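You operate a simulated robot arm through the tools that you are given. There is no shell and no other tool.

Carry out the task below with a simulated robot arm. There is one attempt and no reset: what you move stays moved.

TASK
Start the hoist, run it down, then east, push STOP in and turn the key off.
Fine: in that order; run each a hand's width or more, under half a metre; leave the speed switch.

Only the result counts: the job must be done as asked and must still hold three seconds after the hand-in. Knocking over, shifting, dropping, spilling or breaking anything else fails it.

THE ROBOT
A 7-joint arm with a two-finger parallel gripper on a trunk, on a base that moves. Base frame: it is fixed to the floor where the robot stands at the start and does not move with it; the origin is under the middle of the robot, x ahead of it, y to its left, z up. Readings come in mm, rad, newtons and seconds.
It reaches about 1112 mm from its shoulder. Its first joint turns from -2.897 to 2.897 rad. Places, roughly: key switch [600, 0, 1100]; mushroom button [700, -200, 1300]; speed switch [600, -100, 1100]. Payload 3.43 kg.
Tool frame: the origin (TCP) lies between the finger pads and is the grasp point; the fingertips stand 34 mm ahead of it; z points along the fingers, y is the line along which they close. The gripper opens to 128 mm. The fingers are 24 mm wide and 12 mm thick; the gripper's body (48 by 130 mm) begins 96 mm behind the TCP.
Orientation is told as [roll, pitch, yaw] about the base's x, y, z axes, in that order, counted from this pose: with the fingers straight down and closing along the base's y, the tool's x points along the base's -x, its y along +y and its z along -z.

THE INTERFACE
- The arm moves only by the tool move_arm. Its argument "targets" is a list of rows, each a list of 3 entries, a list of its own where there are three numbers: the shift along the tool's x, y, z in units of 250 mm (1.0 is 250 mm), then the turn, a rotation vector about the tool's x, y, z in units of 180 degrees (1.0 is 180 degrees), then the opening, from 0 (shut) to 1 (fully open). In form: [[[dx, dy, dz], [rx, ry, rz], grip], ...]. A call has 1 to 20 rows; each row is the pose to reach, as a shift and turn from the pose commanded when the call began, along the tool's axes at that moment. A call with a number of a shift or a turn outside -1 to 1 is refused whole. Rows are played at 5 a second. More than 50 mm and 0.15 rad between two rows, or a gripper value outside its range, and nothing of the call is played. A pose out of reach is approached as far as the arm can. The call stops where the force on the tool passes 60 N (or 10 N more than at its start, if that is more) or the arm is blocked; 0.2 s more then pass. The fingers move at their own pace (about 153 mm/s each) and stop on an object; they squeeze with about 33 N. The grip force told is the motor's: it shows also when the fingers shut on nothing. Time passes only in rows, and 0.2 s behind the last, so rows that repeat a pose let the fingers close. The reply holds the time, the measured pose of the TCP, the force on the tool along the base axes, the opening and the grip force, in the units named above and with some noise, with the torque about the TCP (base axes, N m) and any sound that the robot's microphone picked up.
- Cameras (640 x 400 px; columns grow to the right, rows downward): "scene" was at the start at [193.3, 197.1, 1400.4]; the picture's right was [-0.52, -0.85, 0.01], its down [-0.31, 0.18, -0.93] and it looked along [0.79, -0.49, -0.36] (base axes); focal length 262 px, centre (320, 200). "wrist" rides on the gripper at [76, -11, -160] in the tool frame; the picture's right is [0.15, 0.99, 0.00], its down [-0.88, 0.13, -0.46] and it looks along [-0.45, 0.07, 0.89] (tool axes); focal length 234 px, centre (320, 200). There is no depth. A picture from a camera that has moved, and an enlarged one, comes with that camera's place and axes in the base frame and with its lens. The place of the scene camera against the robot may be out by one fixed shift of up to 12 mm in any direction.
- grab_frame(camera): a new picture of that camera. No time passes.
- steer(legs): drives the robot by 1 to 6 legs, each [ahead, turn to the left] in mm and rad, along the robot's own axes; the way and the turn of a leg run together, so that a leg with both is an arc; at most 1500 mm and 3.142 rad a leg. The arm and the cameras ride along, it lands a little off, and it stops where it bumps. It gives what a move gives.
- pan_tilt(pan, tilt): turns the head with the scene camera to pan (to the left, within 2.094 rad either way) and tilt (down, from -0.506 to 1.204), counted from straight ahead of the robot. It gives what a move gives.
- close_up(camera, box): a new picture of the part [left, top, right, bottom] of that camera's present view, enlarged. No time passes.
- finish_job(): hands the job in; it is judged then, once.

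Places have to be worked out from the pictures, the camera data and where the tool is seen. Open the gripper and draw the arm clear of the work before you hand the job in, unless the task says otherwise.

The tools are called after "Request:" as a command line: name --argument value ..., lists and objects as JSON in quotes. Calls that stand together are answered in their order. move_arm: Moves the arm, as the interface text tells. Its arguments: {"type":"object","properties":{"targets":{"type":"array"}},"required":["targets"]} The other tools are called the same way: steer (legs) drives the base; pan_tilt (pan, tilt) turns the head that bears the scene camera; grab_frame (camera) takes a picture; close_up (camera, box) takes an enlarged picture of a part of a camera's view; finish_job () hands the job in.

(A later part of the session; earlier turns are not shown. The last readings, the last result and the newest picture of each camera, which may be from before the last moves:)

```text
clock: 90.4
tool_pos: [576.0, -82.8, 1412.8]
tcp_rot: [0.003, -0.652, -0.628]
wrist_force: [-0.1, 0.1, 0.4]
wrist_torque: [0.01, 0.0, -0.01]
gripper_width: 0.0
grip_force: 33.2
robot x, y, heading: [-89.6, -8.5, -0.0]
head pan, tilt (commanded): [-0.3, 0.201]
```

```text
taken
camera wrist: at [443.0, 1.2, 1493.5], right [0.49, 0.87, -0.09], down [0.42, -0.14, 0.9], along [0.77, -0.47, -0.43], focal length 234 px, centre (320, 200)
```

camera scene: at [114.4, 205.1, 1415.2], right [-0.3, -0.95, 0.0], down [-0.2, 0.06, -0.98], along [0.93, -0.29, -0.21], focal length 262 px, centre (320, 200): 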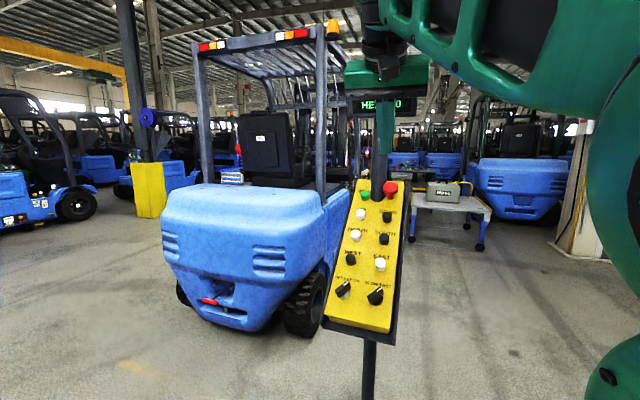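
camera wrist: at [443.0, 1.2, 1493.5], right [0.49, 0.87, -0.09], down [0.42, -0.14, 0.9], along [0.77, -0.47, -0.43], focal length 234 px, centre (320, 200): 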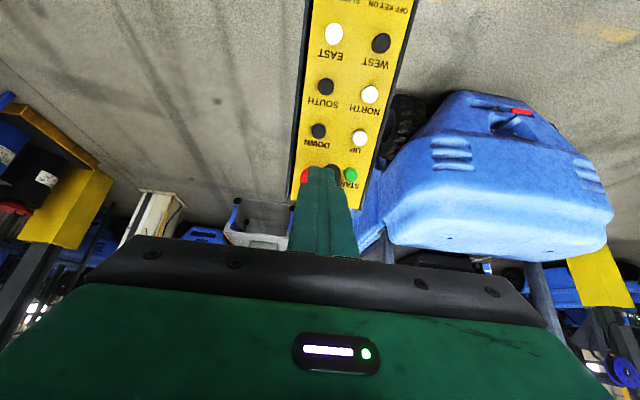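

No head contact this time. I turn the head to watch the hook, and descend to about 20 mm above the DOWN cap.

Request:
pan_tilt --pan 0.75 --tilt -0.45

Request:
move_arm --targets '[[[0.002, -0.001, 0.155], [0, 0, 0], 0], [[0.003, -0.002, 0.31], [0, 0, 0], 0], [[0.004, -0.003, 0.465], [0, 0, 0], 0], [[0.005, -0.003, 0.62], [0, 0, 0], 0], [[0.005, -0.003, 0.7], [0, 0, 0], 0], [[0.005, -0.003, 0.772], [0, 0, 0], 0], [[0.005, -0.003, 0.772], [0, 0, 0], 0]]'

Request:
close_up --camera "wrist" --box '[220, 50, 420, 250]'

Request:
grab_frame --camera "scene"

Request:
close_up --camera "scene" --box '[280, 0, 400, 160]'

```text
clock: 91.7
tool_pos: [575.9, -82.8, 1414.0]
tcp_rot: [0.002, -0.653, -0.627]
wrist_force: [0.2, -0.2, 0.1]
wrist_torque: [0.0, 0.0, 0.01]
gripper_width: 0.0
grip_force: 32.8
robot x, y, heading: [-85.1, -6.4, -0.001]
head pan, tilt (commanded): [0.75, -0.45]
```

```text
clock: 93.3
tool_pos: [672.3, -149.3, 1261.5]
tcp_rot: [-0.001, -0.652, -0.628]
wrist_force: [0.4, 0.0, 0.8]
wrist_torque: [0.0, 0.0, 0.01]
gripper_width: 0.0
grip_force: 32.8
robot x, y, heading: [-89.4, -9.0, -0.004]
head pan, tilt (commanded): [0.75, -0.45]
```

```text
2.00 times, centred on (320, 150) of wrist
camera zoom: at [538.1, -66.5, 1341.4], right [0.49, 0.87, -0.09], down [0.42, -0.14, 0.9], along [0.77, -0.47, -0.43], focal length 468 px, centre (320, 300)
```

zoom: 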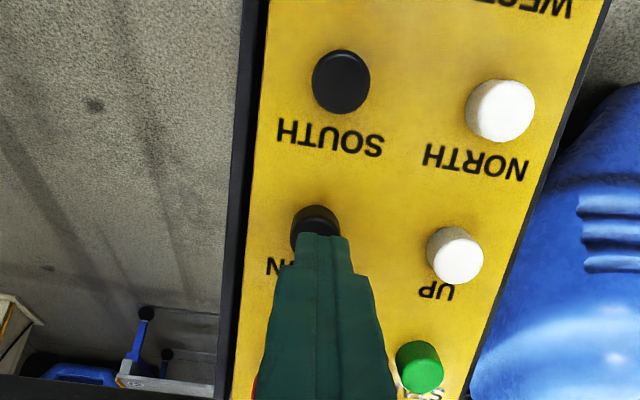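

```text
taken
camera scene: at [77.7, 280.6, 1470.8], right [0.68, -0.73, -0.01], down [0.31, 0.3, -0.9], along [0.67, 0.61, 0.43], focal length 262 px, centre (320, 200)
```

scene: 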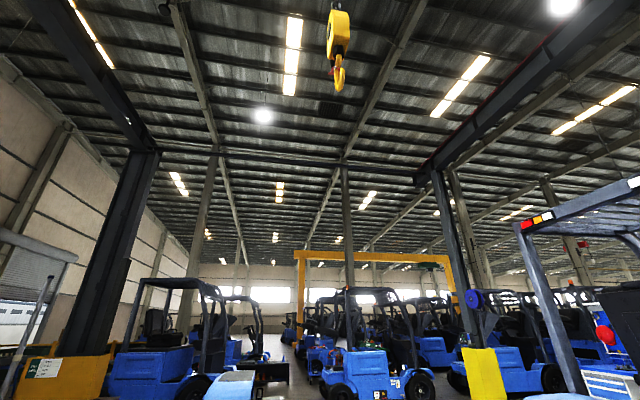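

```text
2.50 times, centred on (340, 80) of scene
camera zoom: at [77.7, 280.6, 1470.8], right [0.68, -0.73, -0.01], down [0.31, 0.3, -0.9], along [0.67, 0.61, 0.43], focal length 654 px, centre (270, 500)
```

zoom: 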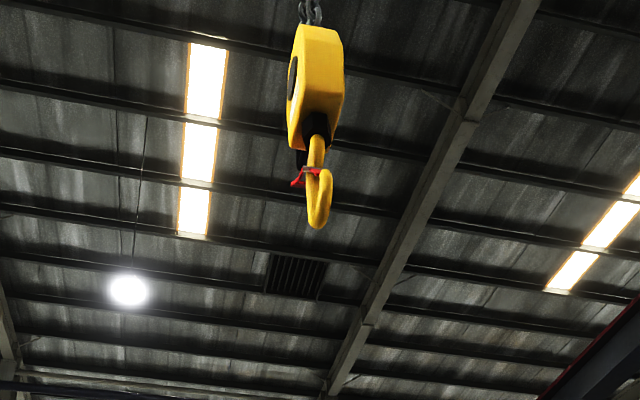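

The hook baseline is recorded (tip at zoom pixel 317, 228), and the fingertips are about 23 mm above DOWN, 2 mm off-centre. I press DOWN briefly, for roughly 0.4 s, and release.

Request:
move_arm --targets '[[[0, -0.008, 0.06], [0, 0, 0], 0], [[0, -0.008, 0.1], [0, 0, 0], 0], [[0, -0.008, 0.132], [0, 0, 0], 0], [[0, -0.008, 0.132], [0, 0, 0], 0], [[0, -0.008, 0.08], [0, 0, 0], 0], [[0, -0.008, 0.06], [0, 0, 0], 0]]'

Request:
close_up --camera "scene" --box '[280, 0, 400, 160]'

Request:
close_up --camera "wrist" --box '[220, 50, 420, 250]'

```text
clock: 94.7
tool_pos: [674.9, -157.3, 1246.6]
tcp_rot: [-0.002, -0.651, -0.626]
wrist_force: [-0.1, 1.0, 0.2]
wrist_torque: [0.01, 0.0, -0.04]
gripper_width: 0.2
grip_force: 32.9
robot x, y, heading: [-85.1, -9.3, -0.005]
head pan, tilt (commanded): [0.75, -0.45]
```

```text
2.50 times, centred on (340, 80) of scene
camera zoom: at [77.8, 280.5, 1470.8], right [0.68, -0.73, -0.01], down [0.31, 0.3, -0.9], along [0.67, 0.61, 0.43], focal length 654 px, centre (270, 500)
```

zoom: 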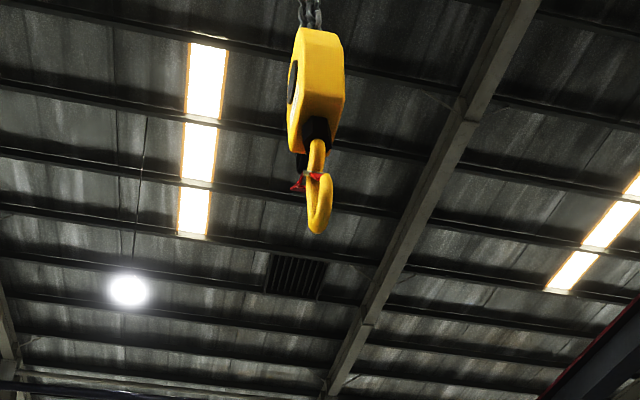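

```text
2.00 times, centred on (320, 150) of wrist
camera zoom: at [542.4, -73.6, 1326.6], right [0.49, 0.87, -0.09], down [0.42, -0.14, 0.9], along [0.77, -0.47, -0.43], focal length 468 px, centre (320, 300)
```

zoom: 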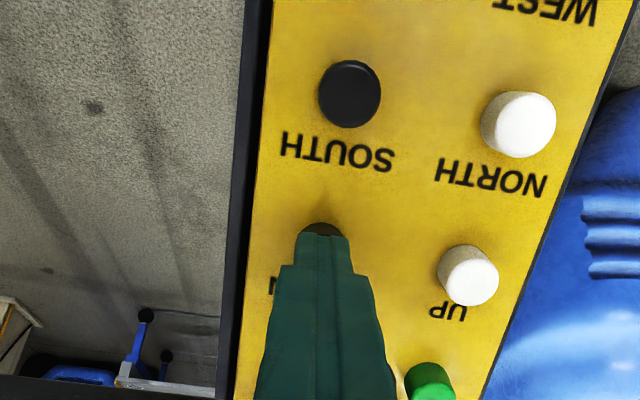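

The hook dropped only about 12 mm, so that was a very brief actuation. I press again and hold about 0.6 s longer.

Request:
move_arm --targets '[[[0, 0, 0.035], [0, 0, 0], 0], [[0, 0, 0.072], [0, 0, 0], 0], [[0, 0, 0.074], [0, 0, 0], 0], [[0, 0, 0.074], [0, 0, 0], 0], [[0, 0, 0.074], [0, 0, 0], 0], [[0, 0, 0.02], [0, 0, 0], 0], [[0, 0, 0], [0, 0, 0], 0]]'

Request:
close_up --camera "scene" --box '[280, 0, 400, 160]'

```text
clock: 96.3
tool_pos: [675.8, -156.6, 1245.6]
tcp_rot: [-0.001, -0.652, -0.626]
wrist_force: [1.5, 0.4, -0.2]
wrist_torque: [-0.02, 0.03, 0.02]
gripper_width: 0.1
grip_force: 32.7
robot x, y, heading: [-90.1, -9.8, -0.002]
head pan, tilt (commanded): [0.75, -0.45]
```

```text
2.50 times, centred on (340, 80) of scene
camera zoom: at [77.8, 280.5, 1470.8], right [0.68, -0.73, -0.01], down [0.31, 0.3, -0.9], along [0.67, 0.61, 0.43], focal length 654 px, centre (270, 500)
```

zoom: 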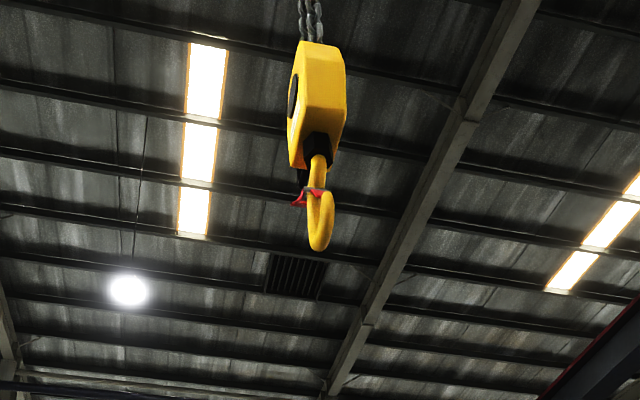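

It has dropped about 44 mm in total, which means roughly 50 mm/s. I press and hold about 2.6 s to bring the total to around 200 mm.

Request:
move_arm --targets '[[[0, 0, 0.035], [0, 0, 0], 0], [[0, 0, 0.072], [0, 0, 0], 0], [[0, 0, 0.074], [0, 0, 0], 0], [[0, 0, 0.074], [0, 0, 0], 0], [[0, 0, 0.074], [0, 0, 0], 0], [[0, 0, 0.074], [0, 0, 0], 0], [[0, 0, 0.074], [0, 0, 0], 0], [[0, 0, 0.074], [0, 0, 0], 0], [[0, 0, 0.074], [0, 0, 0], 0], [[0, 0, 0.074], [0, 0, 0], 0], [[0, 0, 0.074], [0, 0, 0], 0], [[0, 0, 0.074], [0, 0, 0], 0], [[0, 0, 0.074], [0, 0, 0], 0], [[0, 0, 0.074], [0, 0, 0], 0], [[0, 0, 0.02], [0, 0, 0], 0], [[0, 0, 0], [0, 0, 0], 0]]'

Request:
grab_frame --camera "scene"

Request:
close_up --camera "scene" --box '[280, 0, 400, 160]'

```text
clock: 99.7
tool_pos: [675.1, -155.0, 1244.8]
tcp_rot: [-0.003, -0.65, -0.627]
wrist_force: [0.1, 0.1, -0.2]
wrist_torque: [0.02, 0.01, -0.02]
gripper_width: 0.0
grip_force: 32.6
robot x, y, heading: [-89.2, -9.6, 0.001]
head pan, tilt (commanded): [0.75, -0.45]
```

```text
taken
camera scene: at [77.8, 280.5, 1470.8], right [0.68, -0.73, -0.01], down [0.31, 0.3, -0.9], along [0.67, 0.61, 0.43], focal length 262 px, centre (320, 200)
```

scene: 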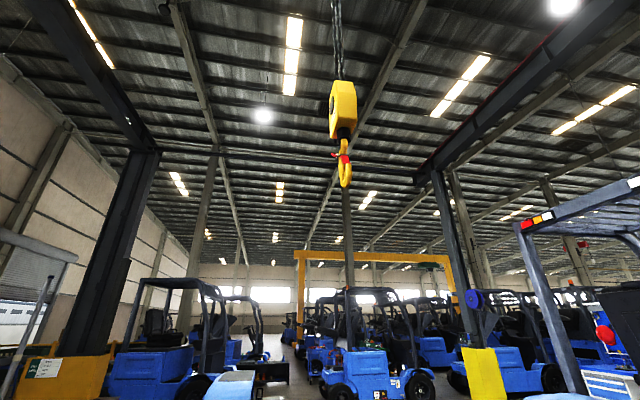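

```text
2.50 times, centred on (340, 80) of scene
camera zoom: at [77.8, 280.5, 1470.8], right [0.68, -0.73, -0.01], down [0.31, 0.3, -0.9], along [0.67, 0.61, 0.43], focal length 654 px, centre (270, 500)
```

zoom: 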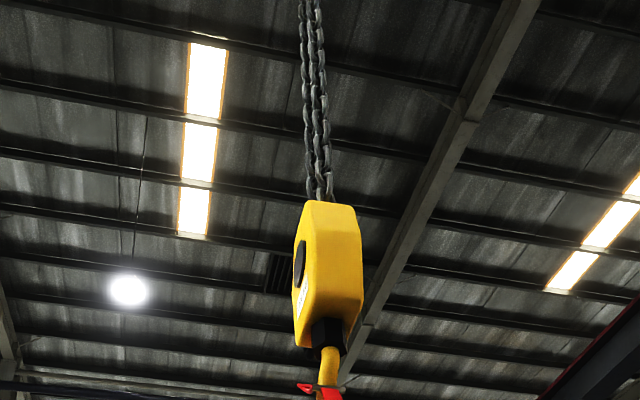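

The hook tip went from image row 91 to row 186, so it is down roughly 350–400 mm in total, within limits. I lift off and move down-panel to stand over EAST, then check that the hook has stopped.

Request:
move_arm --targets '[[[0, 0, -0.12], [0, 0, 0], 0], [[0, 0, -0.24], [0, 0, 0], 0], [[0.18, 0, -0.24], [0, 0, 0], 0], [[0.36, 0, -0.24], [0, 0, 0], 0], [[0.545, 0, -0.24], [0, 0, 0], 0], [[0.545, 0, -0.2], [0, 0, 0], 0], [[0.545, 0, -0.2], [0, 0, 0], 0]]'

Request:
grab_frame --camera "scene"

Request:
close_up --camera "wrist" --box '[220, 50, 420, 250]'

```text
clock: 101.3
tool_pos: [561.7, -77.0, 1203.9]
tcp_rot: [-0.001, -0.652, -0.627]
wrist_force: [-0.6, -0.1, -0.1]
wrist_torque: [-0.01, -0.03, 0.01]
gripper_width: 0.2
grip_force: 32.8
robot x, y, heading: [-84.8, -10.5, 0.007]
head pan, tilt (commanded): [0.75, -0.45]
```

```text
taken
camera scene: at [77.6, 280.6, 1470.8], right [0.68, -0.73, -0.01], down [0.31, 0.3, -0.9], along [0.67, 0.61, 0.43], focal length 262 px, centre (320, 200)
```

scene: 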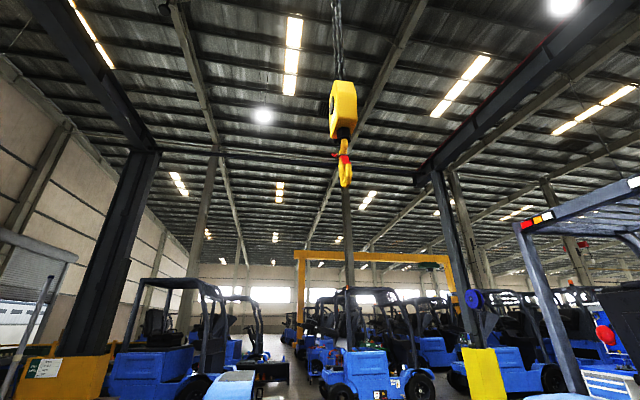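

```text
2.00 times, centred on (320, 150) of wrist
camera zoom: at [428.1, 6.9, 1284.5], right [0.49, 0.87, -0.09], down [0.42, -0.14, 0.9], along [0.77, -0.47, -0.43], focal length 468 px, centre (320, 300)
```

zoom: 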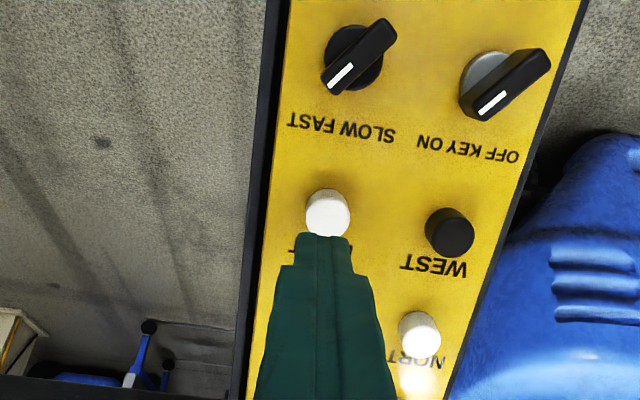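

The hook has stopped at the same spot. EAST needs a 4.7 mm correction to the left. I apply it and descend to about 7 mm above the cap.

Request:
move_arm --targets '[[[0, 0.019, 0.05], [0, 0, 0], 0], [[0, 0.019, 0.12], [0, 0, 0], 0], [[0, 0.019, 0.2], [0, 0, 0], 0], [[0, 0.019, 0.2], [0, 0, 0], 0]]'

Request:
close_up --camera "wrist" --box '[220, 50, 420, 250]'

Request:
close_up --camera "scene" --box '[260, 60, 420, 200]'

```text
clock: 102.3
tool_pos: [588.9, -89.4, 1163.0]
tcp_rot: [0.0, -0.653, -0.623]
wrist_force: [0.0, 0.5, 0.5]
wrist_torque: [-0.01, 0.0, -0.02]
gripper_width: 0.2
grip_force: 33.3
robot x, y, heading: [-88.1, -7.0, -0.006]
head pan, tilt (commanded): [0.75, -0.45]
```

```text
2.00 times, centred on (320, 150) of wrist
camera zoom: at [456.9, -7.3, 1243.8], right [0.48, 0.87, -0.09], down [0.42, -0.14, 0.9], along [0.77, -0.47, -0.43], focal length 468 px, centre (320, 300)
```

zoom: 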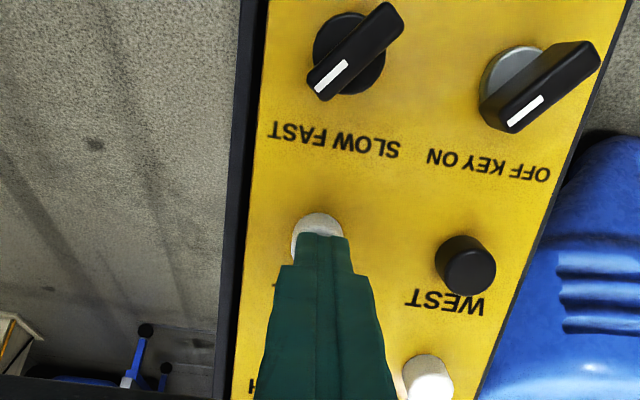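

```text
2.86 times, centred on (340, 130) of scene
camera zoom: at [77.6, 280.6, 1470.8], right [0.68, -0.73, -0.01], down [0.31, 0.3, -0.9], along [0.67, 0.61, 0.43], focal length 748 px, centre (263, 400)
```

zoom: 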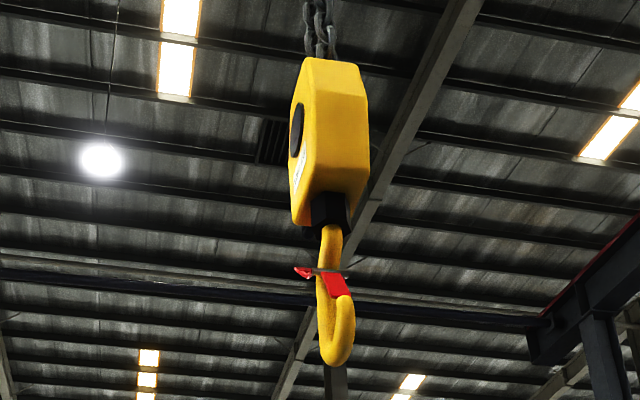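

DOWN totals about 380 mm, inside the limits. The fingertip is centred over EAST, 7 mm above it, so I press EAST for about 0.8 s.

Request:
move_arm --targets '[[[0, 0, 0.035], [0, 0, 0], 0], [[0, 0, 0.072], [0, 0, 0], 0], [[0, 0, 0.074], [0, 0, 0], 0], [[0, 0, 0.074], [0, 0, 0], 0], [[0, 0, 0.074], [0, 0, 0], 0], [[0, 0, 0.02], [0, 0, 0], 0], [[0, 0, 0], [0, 0, 0], 0]]'

Request:
close_up --camera "scene" --box '[260, 60, 420, 200]'

Request:
close_up --camera "wrist" --box '[220, 50, 420, 250]'

```text
clock: 103.9
tool_pos: [590.4, -90.1, 1161.8]
tcp_rot: [0.0, -0.654, -0.624]
wrist_force: [0.8, 1.2, -0.9]
wrist_torque: [0.0, -0.01, 0.02]
gripper_width: 0.0
grip_force: 33.5
robot x, y, heading: [-86.8, -7.4, -0.004]
head pan, tilt (commanded): [0.75, -0.45]
```

```text
2.86 times, centred on (340, 130) of scene
camera zoom: at [77.8, 280.5, 1470.8], right [0.68, -0.73, -0.01], down [0.31, 0.3, -0.9], along [0.67, 0.61, 0.43], focal length 748 px, centre (263, 400)
```

zoom: 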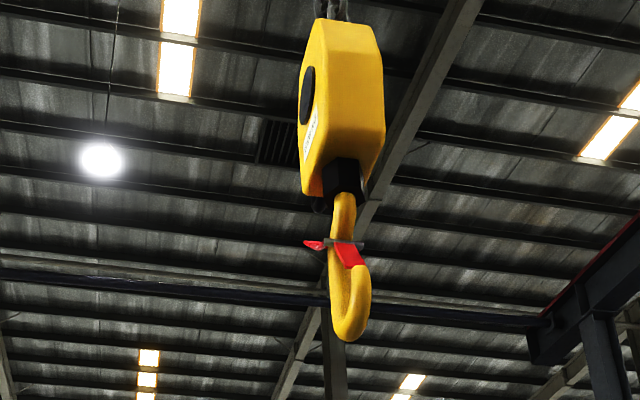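

```text
2.00 times, centred on (320, 150) of wrist
camera zoom: at [457.0, -6.5, 1243.9], right [0.49, 0.87, -0.09], down [0.42, -0.14, 0.9], along [0.77, -0.47, -0.43], focal length 468 px, centre (320, 300)
```

zoom: 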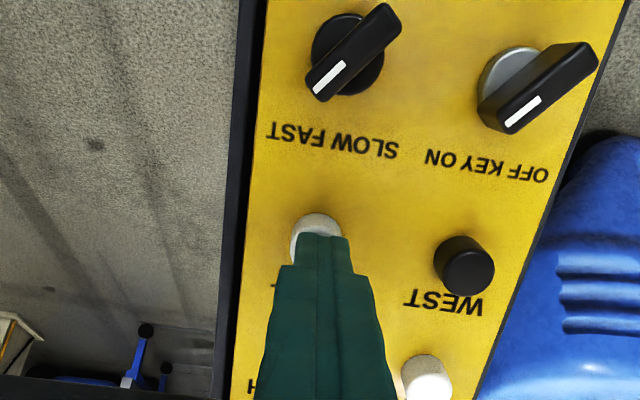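

EAST moved the hook about 50 mm, to the panel's right-hand side. I press again, holding about 1.6 s, which should bring the total to between 170 and 300 mm.

Request:
move_arm --targets '[[[0, 0, 0.035], [0, 0, 0], 0], [[0, 0, 0.072], [0, 0, 0], 0], [[0, 0, 0.074], [0, 0, 0], 0], [[0, 0, 0.074], [0, 0, 0], 0], [[0, 0, 0.074], [0, 0, 0], 0], [[0, 0, 0.074], [0, 0, 0], 0], [[0, 0, 0.074], [0, 0, 0], 0], [[0, 0, 0.074], [0, 0, 0], 0], [[0, 0, 0.074], [0, 0, 0], 0], [[0, 0, 0.02], [0, 0, 0], 0], [[0, 0, 0], [0, 0, 0], 0]]'

Request:
grab_frame --camera "scene"

Request:
close_up --camera "scene" --box '[260, 60, 420, 200]'

```text
clock: 106.3
tool_pos: [589.4, -90.0, 1163.9]
tcp_rot: [-0.003, -0.652, -0.625]
wrist_force: [1.3, -0.9, 0.2]
wrist_torque: [-0.01, -0.04, -0.01]
gripper_width: 0.0
grip_force: 32.8
robot x, y, heading: [-88.3, -9.8, -0.003]
head pan, tilt (commanded): [0.75, -0.45]
```

```text
taken
camera scene: at [77.8, 280.6, 1470.8], right [0.68, -0.73, -0.01], down [0.31, 0.3, -0.9], along [0.67, 0.61, 0.43], focal length 262 px, centre (320, 200)
```

scene: 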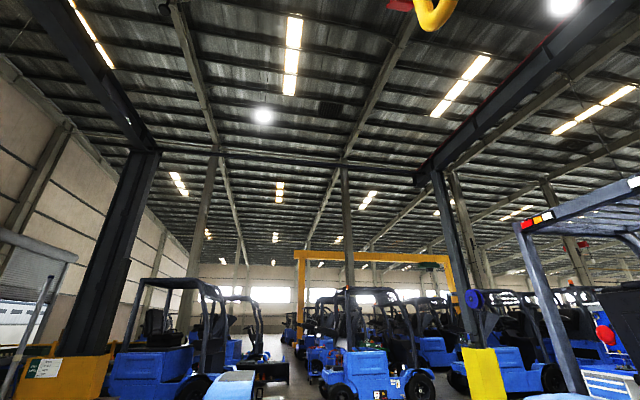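

```text
2.86 times, centred on (340, 130) of scene
camera zoom: at [77.8, 280.6, 1470.8], right [0.68, -0.73, -0.01], down [0.31, 0.3, -0.9], along [0.67, 0.61, 0.43], focal length 748 px, centre (263, 400)
```

zoom: 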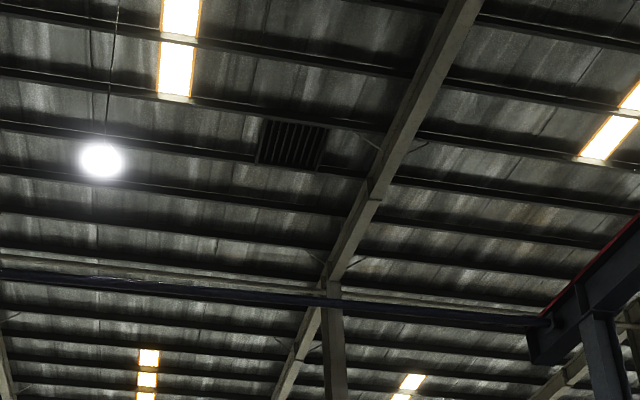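

The hook moved a lot further, to near the frame's top. I turn the head towards it to measure where it is and whether it has come to rest.

Request:
pan_tilt --pan 0.2 --tilt -0.506

Request:
grab_frame --camera "scene"

Request:
pan_tilt --pan 0.7 --tilt -0.506

Request:
grab_frame --camera "scene"

Request:
pan_tilt --pan 0.2 --tilt -0.506

Request:
grab_frame --camera "scene"

```text
clock: 107.3
tool_pos: [589.3, -90.2, 1164.4]
tcp_rot: [0.0, -0.654, -0.626]
wrist_force: [0.4, 0.1, 0.0]
wrist_torque: [-0.02, 0.0, 0.01]
gripper_width: 0.1
grip_force: 32.8
robot x, y, heading: [-87.1, -9.8, 0.001]
head pan, tilt (commanded): [0.201, -0.499]
```

```text
taken
camera scene: at [92.0, 246.1, 1474.0], right [0.2, -0.98, 0.0], down [0.46, 0.09, -0.88], along [0.87, 0.17, 0.47], focal length 262 px, centre (320, 200)
```

scene: 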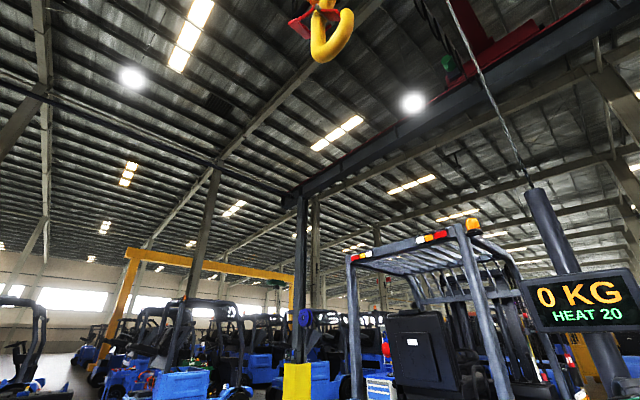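

```text
clock: 108.2
tool_pos: [590.3, -88.7, 1164.6]
tcp_rot: [0.0, -0.655, -0.627]
wrist_force: [-0.3, 0.0, 0.2]
wrist_torque: [-0.01, 0.0, 0.02]
gripper_width: 0.1
grip_force: 33.0
robot x, y, heading: [-86.2, -11.0, 0.001]
head pan, tilt (commanded): [0.7, -0.499]
```

```text
taken
camera scene: at [77.7, 275.8, 1474.2], right [0.64, -0.77, -0.01], down [0.36, 0.31, -0.88], along [0.68, 0.56, 0.47], focal length 262 px, centre (320, 200)
```

scene: 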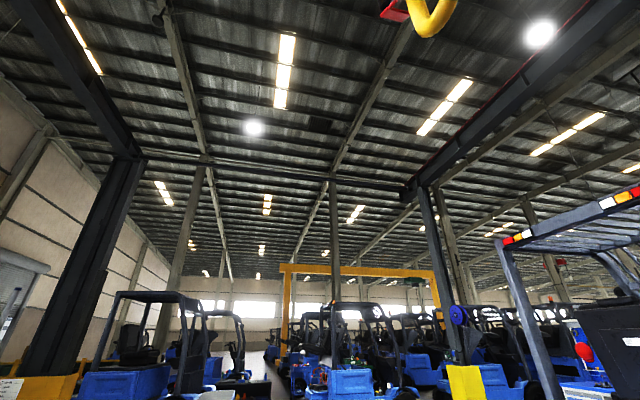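

```text
clock: 109.2
tool_pos: [590.0, -91.0, 1164.2]
tcp_rot: [0.0, -0.653, -0.626]
wrist_force: [-0.2, -0.4, 0.1]
wrist_torque: [0.02, 0.01, 0.0]
gripper_width: 0.2
grip_force: 33.1
robot x, y, heading: [-84.7, -6.0, -0.001]
head pan, tilt (commanded): [0.201, -0.499]
```

```text
taken
camera scene: at [92.0, 246.1, 1474.0], right [0.2, -0.98, 0.0], down [0.46, 0.09, -0.88], along [0.87, 0.17, 0.47], focal length 262 px, centre (320, 200)
```

scene: 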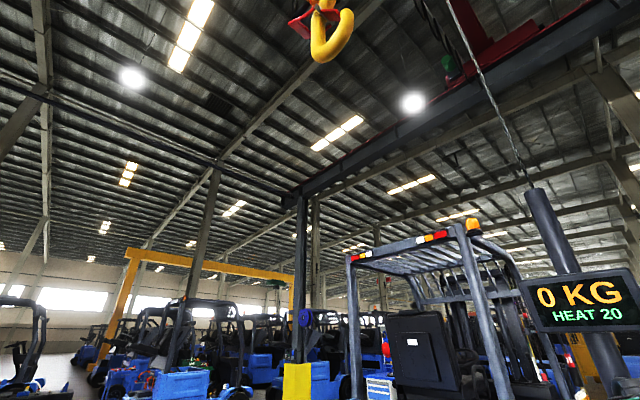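

The hook is at rest. Its travel looks like 410–475 mm depending on its height, so I measure it precisely with two widely panned views.

Request:
pan_tilt --pan 0.85 --tilt -0.506

Request:
close_up --camera "scene" --box '[380, 0, 540, 100]'

Request:
pan_tilt --pan -0.4 --tilt -0.506

Request:
close_up --camera "scene" --box '[80, 0, 240, 100]'

Request:
grab_frame --camera "scene"

```text
clock: 110.2
tool_pos: [590.0, -90.3, 1164.2]
tcp_rot: [0.001, -0.653, -0.626]
wrist_force: [0.0, -0.5, -0.6]
wrist_torque: [0.01, 0.0, -0.02]
gripper_width: 0.0
grip_force: 33.1
robot x, y, heading: [-86.8, -12.6, -0.003]
head pan, tilt (commanded): [0.85, -0.499]
```

```text
4.00 times, centred on (460, 50) of scene
camera zoom: at [70.7, 283.0, 1474.3], right [0.75, -0.66, -0.01], down [0.31, 0.36, -0.88], along [0.59, 0.66, 0.47], focal length 1047 px, centre (-240, 800)
```

zoom: 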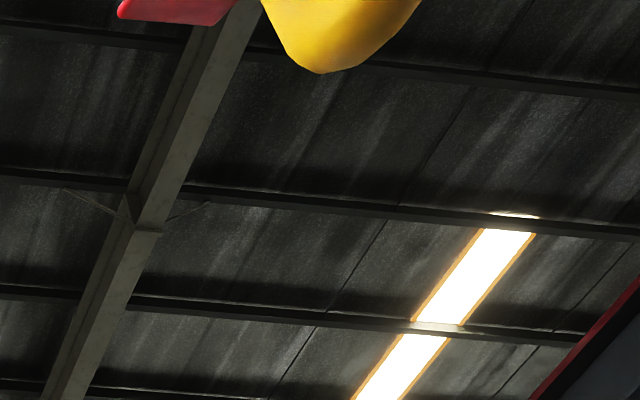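

```text
clock: 111.6
tool_pos: [590.2, -91.0, 1164.1]
tcp_rot: [0.0, -0.653, -0.626]
wrist_force: [-0.9, 0.4, -0.5]
wrist_torque: [-0.03, -0.04, -0.03]
gripper_width: 0.0
grip_force: 33.3
robot x, y, heading: [-87.4, -7.1, -0.003]
head pan, tilt (commanded): [-0.4, -0.499]
```

```text
4.00 times, centred on (160, 50) of scene
camera zoom: at [88.0, 206.7, 1474.1], right [-0.39, -0.92, 0.01], down [0.43, -0.19, -0.88], along [0.81, -0.34, 0.47], focal length 1047 px, centre (960, 800)
```

zoom: 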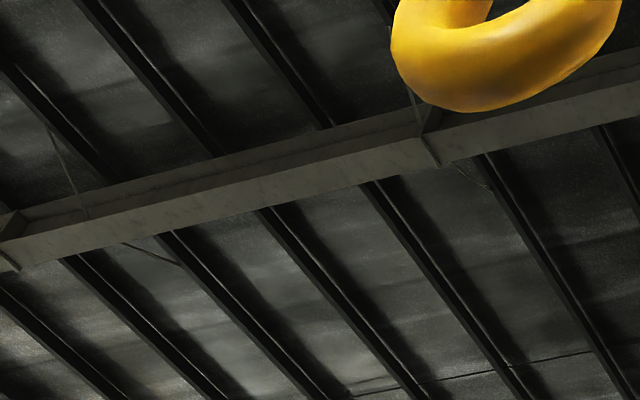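

```text
taken
camera scene: at [88.0, 206.7, 1474.1], right [-0.39, -0.92, 0.01], down [0.43, -0.19, -0.88], along [0.81, -0.34, 0.47], focal length 262 px, centre (320, 200)
```

scene: 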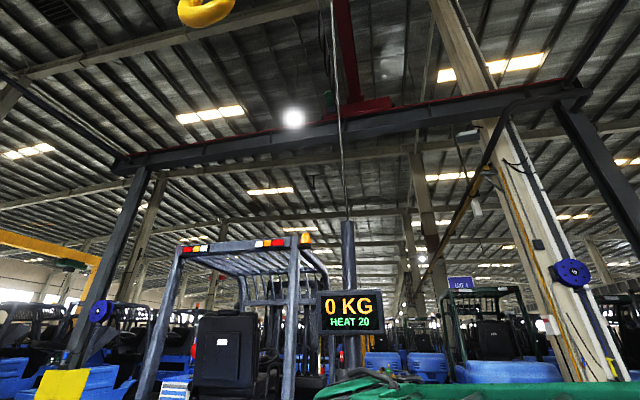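

The hook is at rest, and my best estimate is down about 390 mm and east about 480–490 mm, which is close to the limit. I want a better fix, so I retreat the arm and back the robot up for a clean view from farther away.

Request:
move_arm --targets '[[[0, 0, -0.15], [0, 0, 0], 0], [[0, 0, -0.3], [0, 0, 0], 0], [[0, 0, -0.45], [0, 0, 0], 0], [[0, 0, -0.6], [0, 0, 0], 0], [[0, 0, -0.6], [0, 0, 0], 0]]'

Request:
steer --legs '[[-500, 0]]'

Request:
pan_tilt --pan 0.0 --tilt -0.4

Request:
grab_frame --camera "scene"

Request:
close_up --camera "scene" --box '[240, 60, 400, 220]'

```text
clock: 112.8
tool_pos: [518.6, -35.7, 1285.7]
tcp_rot: [-0.002, -0.652, -0.626]
wrist_force: [-0.4, -0.1, -0.8]
wrist_torque: [0.0, -0.01, -0.05]
gripper_width: 0.0
grip_force: 33.0
robot x, y, heading: [-84.8, -7.2, -0.0]
head pan, tilt (commanded): [-0.4, -0.499]
```

```text
clock: 115.8
tool_pos: [15.9, -35.0, 1285.1]
tcp_rot: [0.001, -0.653, -0.631]
wrist_force: [0.0, 0.7, 0.4]
wrist_torque: [0.0, 0.03, -0.01]
gripper_width: 0.1
grip_force: 33.1
robot x, y, heading: [-589.5, -6.5, -0.004]
head pan, tilt (commanded): [-0.4, -0.499]
```

```text
clock: 116.7
tool_pos: [1.2, -35.9, 1292.1]
tcp_rot: [0.01, -0.663, -0.635]
wrist_force: [0.2, 0.1, -0.5]
wrist_torque: [0.01, 0.02, 0.03]
gripper_width: 0.0
grip_force: 33.2
robot x, y, heading: [-592.5, -6.5, -0.006]
head pan, tilt (commanded): [0.0, -0.4]
```

```text
taken
camera scene: at [-401.6, 234.2, 1466.9], right [-0.01, -1.0, 0.0], down [0.38, 0.0, -0.93], along [0.93, -0.01, 0.38], focal length 262 px, centre (320, 200)
```

scene: 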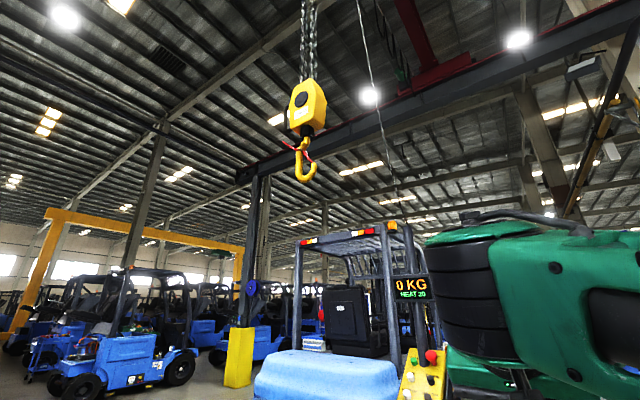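

```text
2.50 times, centred on (320, 140) of scene
camera zoom: at [-401.6, 234.2, 1466.9], right [-0.01, -1.0, 0.0], down [0.38, 0.0, -0.93], along [0.93, -0.01, 0.38], focal length 654 px, centre (320, 350)
```

zoom: 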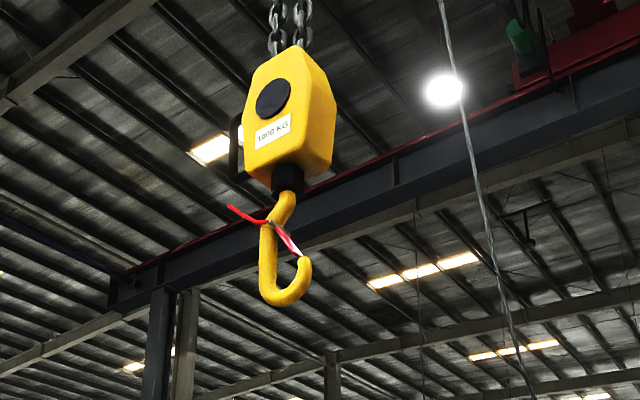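

From here the fix is better. The hook went from about [597, 662, 2247] to [310, 270, 1863]: down about 390 mm and east about 486–490 mm, exactly along the panel's rightward axis. Both are within limits, so I leave it and drive back to press STOP.

Request:
steer --legs '[[500, 0]]'

Request:
pan_tilt --pan -0.4 --tilt 0.2

Request:
grab_frame --camera "scene"

Request:
grab_frame --camera "wrist"

```text
clock: 119.7
tool_pos: [507.8, -40.1, 1292.3]
tcp_rot: [0.01, -0.662, -0.637]
wrist_force: [0.0, 0.5, -0.5]
wrist_torque: [-0.01, 0.01, -0.01]
gripper_width: 0.2
grip_force: 33.1
robot x, y, heading: [-83.4, -11.4, -0.005]
head pan, tilt (commanded): [0.0, -0.4]
```

```text
clock: 120.7
tool_pos: [491.1, -39.6, 1299.6]
tcp_rot: [0.019, -0.674, -0.643]
wrist_force: [0.4, -0.5, -0.2]
wrist_torque: [-0.01, -0.01, 0.0]
gripper_width: 0.0
grip_force: 32.8
robot x, y, heading: [-82.9, -8.6, -0.007]
head pan, tilt (commanded): [-0.4, 0.201]
```

```text
taken
camera scene: at [118.3, 194.4, 1415.3], right [-0.4, -0.92, 0.01], down [-0.2, 0.08, -0.98], along [0.9, -0.39, -0.21], focal length 262 px, centre (320, 200)
```

scene: 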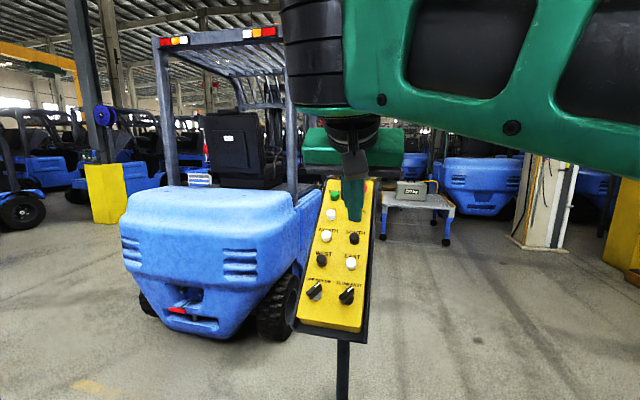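

```text
taken
camera wrist: at [356.4, 44.8, 1376.4], right [0.49, 0.87, -0.08], down [0.4, -0.14, 0.91], along [0.78, -0.48, -0.41], focal length 234 px, centre (320, 200)
```

wrist: 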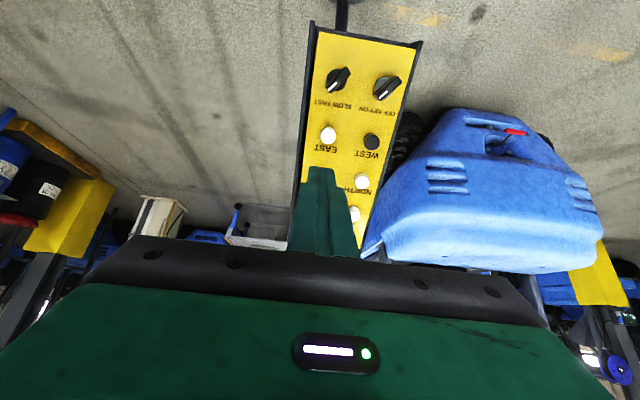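

I'm back at the stance; the arm has drifted slightly. I restore the square orientation and move up the panel to stand off above the red STOP mushroom.

Request:
move_arm --targets '[[[-0.172, 0.013, 0.01], [0.001, 0.002, -0.001], 0], [[-0.344, 0.026, 0.02], [0.0015, 0.004, -0.002], 0], [[-0.517, 0.039, 0.03], [0.0032, 0.0067, -0.0035], 0], [[-0.689, 0.052, 0.04], [0.0032, 0.0067, -0.0035], 0], [[-0.861, 0.065, 0.048], [0.0032, 0.0067, -0.0035], 0], [[-0.861, 0.065, 0.048], [0.0032, 0.0067, -0.0035], 0], [[-0.857, 0.063, 0.22], [0.0032, 0.0067, -0.0035], 0], [[-0.857, 0.063, 0.22], [0.0032, 0.0067, -0.0035], 0]]'

Request:
grab_frame --camera "scene"

Request:
close_up --camera "wrist" --box '[220, 50, 420, 250]'

```text
clock: 122.5
tool_pos: [662.9, -146.6, 1392.5]
tcp_rot: [0.002, -0.652, -0.629]
wrist_force: [-1.1, -0.1, -0.5]
wrist_torque: [0.0, -0.01, 0.0]
gripper_width: 0.0
grip_force: 32.7
robot x, y, heading: [-82.7, -8.2, -0.005]
head pan, tilt (commanded): [-0.4, 0.201]
```

```text
taken
camera scene: at [118.3, 194.4, 1415.2], right [-0.4, -0.92, 0.01], down [-0.2, 0.08, -0.98], along [0.9, -0.39, -0.21], focal length 262 px, centre (320, 200)
```

scene: 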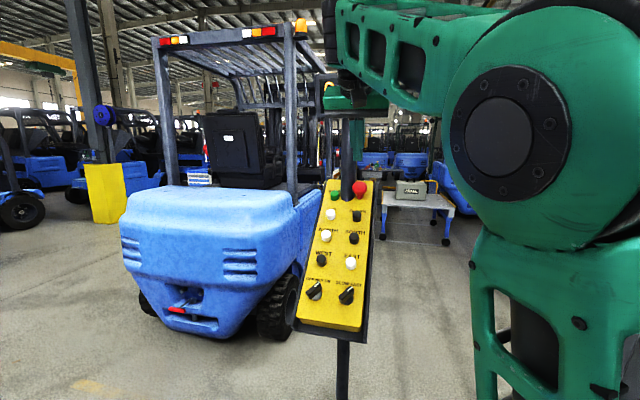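

```text
2.00 times, centred on (320, 150) of wrist
camera zoom: at [530.9, -63.2, 1473.1], right [0.49, 0.87, -0.09], down [0.42, -0.15, 0.9], along [0.77, -0.47, -0.43], focal length 468 px, centre (320, 300)
```

zoom: 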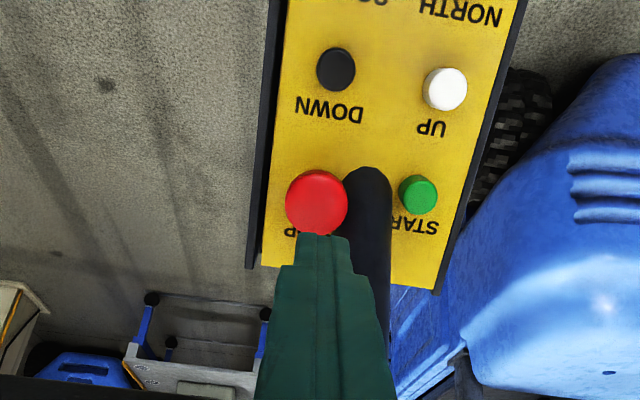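

The mushroom is directly ahead. I shift 7 mm to the right, away from the post, and 7 mm up-panel, then descend to about 20 mm above it.

Request:
move_arm --targets '[[[-0.028, -0.028, 0.1], [0, 0, 0], 0], [[-0.028, -0.028, 0.2], [0, 0, 0], 0], [[-0.028, -0.028, 0.28], [0, 0, 0], 0], [[-0.028, -0.028, 0.32], [0, 0, 0], 0], [[-0.028, -0.028, 0.32], [0, 0, 0], 0]]'

Request:
close_up --camera "wrist" --box '[220, 50, 420, 250]'

Request:
close_up --camera "scene" --box '[300, 140, 400, 210]'

```text
clock: 123.7
tool_pos: [708.9, -184.7, 1331.6]
tcp_rot: [0.003, -0.65, -0.631]
wrist_force: [0.3, -0.1, -0.2]
wrist_torque: [0.03, -0.04, -0.01]
gripper_width: 0.0
grip_force: 33.6
robot x, y, heading: [-82.2, -17.0, -0.008]
head pan, tilt (commanded): [-0.4, 0.201]
```

```text
2.00 times, centred on (320, 150) of wrist
camera zoom: at [575.5, -101.1, 1413.0], right [0.49, 0.87, -0.09], down [0.42, -0.15, 0.9], along [0.77, -0.47, -0.44], focal length 468 px, centre (320, 300)
```

zoom: 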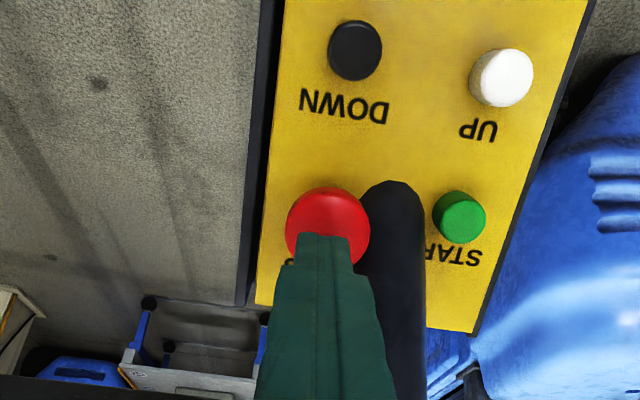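

```text
5.71 times, centred on (350, 175) of scene
camera zoom: at [118.3, 194.4, 1415.2], right [-0.4, -0.92, 0.01], down [-0.2, 0.08, -0.98], along [0.9, -0.39, -0.21], focal length 1496 px, centre (149, 343)
```

zoom: 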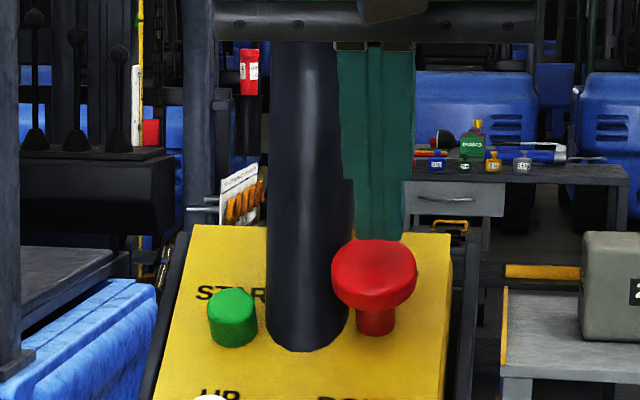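

The tip is about 15 mm above the mushroom and well inside its rim. I shift 4 mm down-panel and press in steps.

Request:
move_arm --targets '[[[0.016, 0, 0.03], [0, 0, 0], 0], [[0.016, 0, 0.05], [0, 0, 0], 0], [[0.016, 0, 0.07], [0, 0, 0], 0], [[0.016, 0, 0.09], [0, 0, 0], 0], [[0.016, 0, 0.1], [0, 0, 0], 0], [[0.016, 0, 0.1], [0, 0, 0], 0]]'

Request:
close_up --camera "scene" --box '[300, 80, 400, 210]'

Request:
close_up --camera "wrist" --box '[220, 50, 420, 250]'

```text
clock: 125.2
tool_pos: [711.6, -191.1, 1321.8]
tcp_rot: [0.009, -0.659, -0.632]
wrist_force: [2.3, 2.0, -1.9]
wrist_torque: [-0.14, 0.11, -0.18]
gripper_width: 0.0
grip_force: 32.7
robot x, y, heading: [-82.5, -7.8, -0.009]
head pan, tilt (commanded): [-0.4, 0.201]
stopped in row 6: the arm was blocked; the commanded pose is now the measured one
```

```text
3.08 times, centred on (350, 145) of scene
camera zoom: at [119.6, 194.9, 1414.9], right [-0.4, -0.92, 0.01], down [-0.2, 0.08, -0.98], along [0.9, -0.39, -0.21], focal length 805 px, centre (228, 369)
```

zoom: 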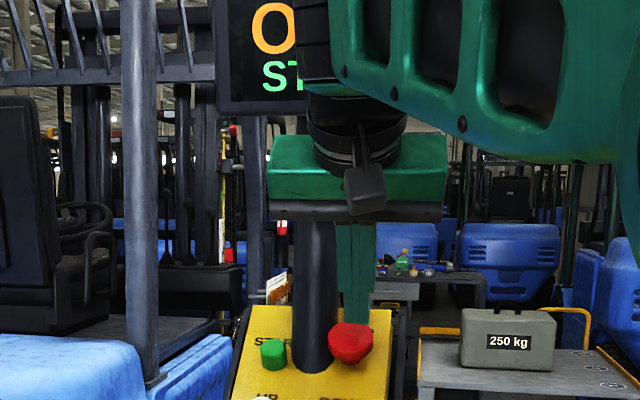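

```text
2.00 times, centred on (320, 150) of wrist
camera zoom: at [577.7, -107.7, 1401.0], right [0.49, 0.87, -0.08], down [0.41, -0.14, 0.9], along [0.77, -0.47, -0.43], focal length 468 px, centre (320, 300)
```

zoom: 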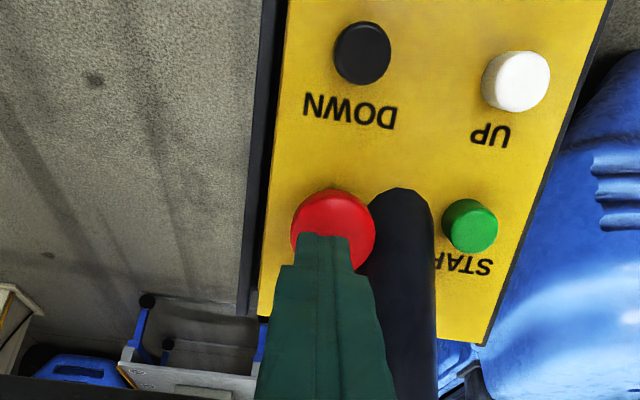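

The arm was reported blocked with little wrist force, and the display changed to "O… / ST…". I look closer at the display and mushroom before moving.

Request:
close_up --camera "scene" --box '[310, 70, 370, 120]'

Request:
close_up --camera "scene" --box '[320, 160, 380, 205]'

Request:
grab_frame --camera "scene"

```text
8.00 times, centred on (340, 95) of scene
camera zoom: at [119.6, 194.9, 1414.9], right [-0.4, -0.92, 0.01], down [-0.2, 0.08, -0.98], along [0.9, -0.39, -0.21], focal length 2094 px, centre (160, 1040)
```

zoom: 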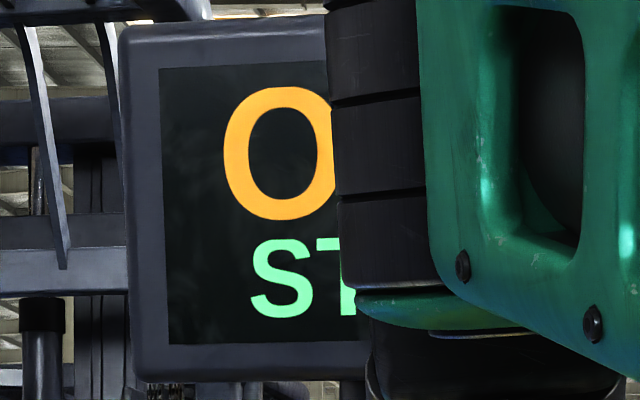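

```text
8.89 times, centred on (350, 182) of scene
camera zoom: at [119.6, 194.9, 1414.9], right [-0.4, -0.92, 0.01], down [-0.2, 0.08, -0.98], along [0.9, -0.39, -0.21], focal length 2327 px, centre (53, 356)
```

zoom: 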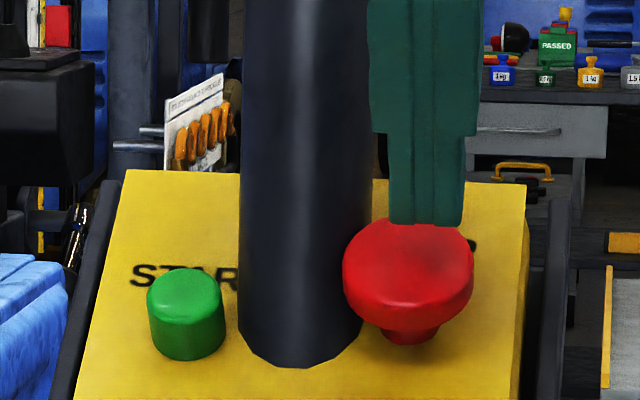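

```text
taken
camera scene: at [119.6, 194.9, 1414.9], right [-0.4, -0.92, 0.01], down [-0.2, 0.08, -0.98], along [0.9, -0.39, -0.21], focal length 262 px, centre (320, 200)
```

scene: 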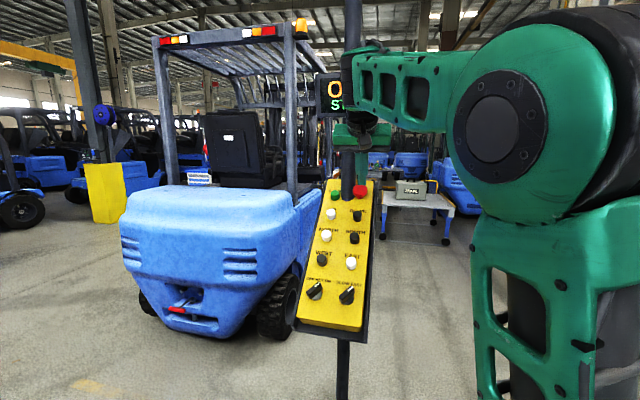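

The mushroom's neck is clearly shorter, so it has been pushed in. I retreat along the normal and check that it stays latched.

Request:
move_arm --targets '[[[0, 0, -0.06], [0, 0, 0], 0], [[0, 0, -0.16], [0, 0, 0], 0], [[0, 0, -0.3], [0, 0, 0], 0], [[0.1, 0, -0.44], [0, 0, 0], 0], [[0.2, 0, -0.5], [0, 0, 0], 0], [[0.36, 0, -0.5], [0, 0, 0], 0], [[0.5, 0, -0.5], [0, 0, 0], 0], [[0.5, 0, -0.5], [0, 0, 0], 0]]'

Request:
grab_frame --camera "scene"

Request:
close_up --camera "scene" --box '[310, 160, 390, 210]'

Request:
close_up --camera "scene" --box '[310, 60, 400, 130]'

```text
clock: 125.5
tool_pos: [696.0, -188.6, 1338.9]
tcp_rot: [0.019, -0.667, -0.64]
wrist_force: [1.8, 0.2, -0.9]
wrist_torque: [-0.09, 0.08, -0.15]
gripper_width: 0.0
grip_force: 33.0
robot x, y, heading: [-82.8, -9.1, -0.01]
head pan, tilt (commanded): [-0.4, 0.201]
stopped in row 1: the arm was blocked; the commanded pose is now the measured one
```

```text
taken
camera scene: at [119.6, 194.8, 1415.0], right [-0.4, -0.92, 0.01], down [-0.2, 0.08, -0.98], along [0.9, -0.39, -0.21], focal length 262 px, centre (320, 200)
```

scene: 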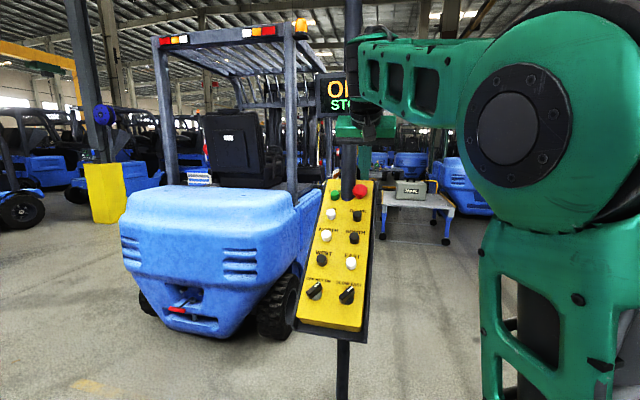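

```text
8.00 times, centred on (350, 185) of scene
camera zoom: at [119.6, 194.8, 1415.0], right [-0.4, -0.92, 0.01], down [-0.2, 0.08, -0.98], along [0.9, -0.39, -0.21], focal length 2094 px, centre (80, 320)
```

zoom: 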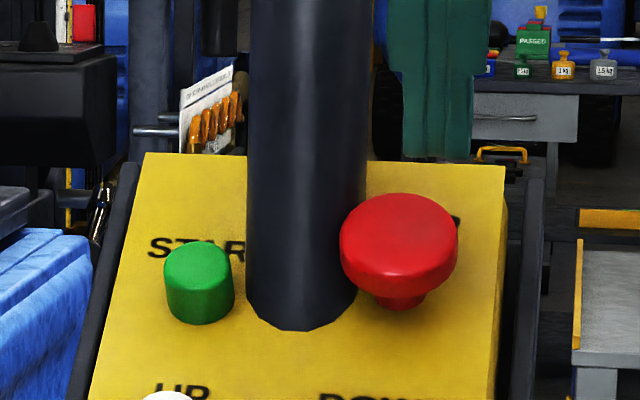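

```text
5.71 times, centred on (355, 95) of scene
camera zoom: at [119.6, 194.8, 1415.0], right [-0.4, -0.92, 0.01], down [-0.2, 0.08, -0.98], along [0.9, -0.39, -0.21], focal length 1496 px, centre (120, 800)
```

zoom: 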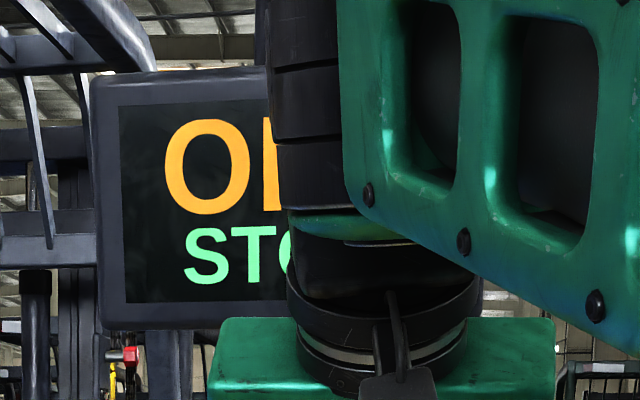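

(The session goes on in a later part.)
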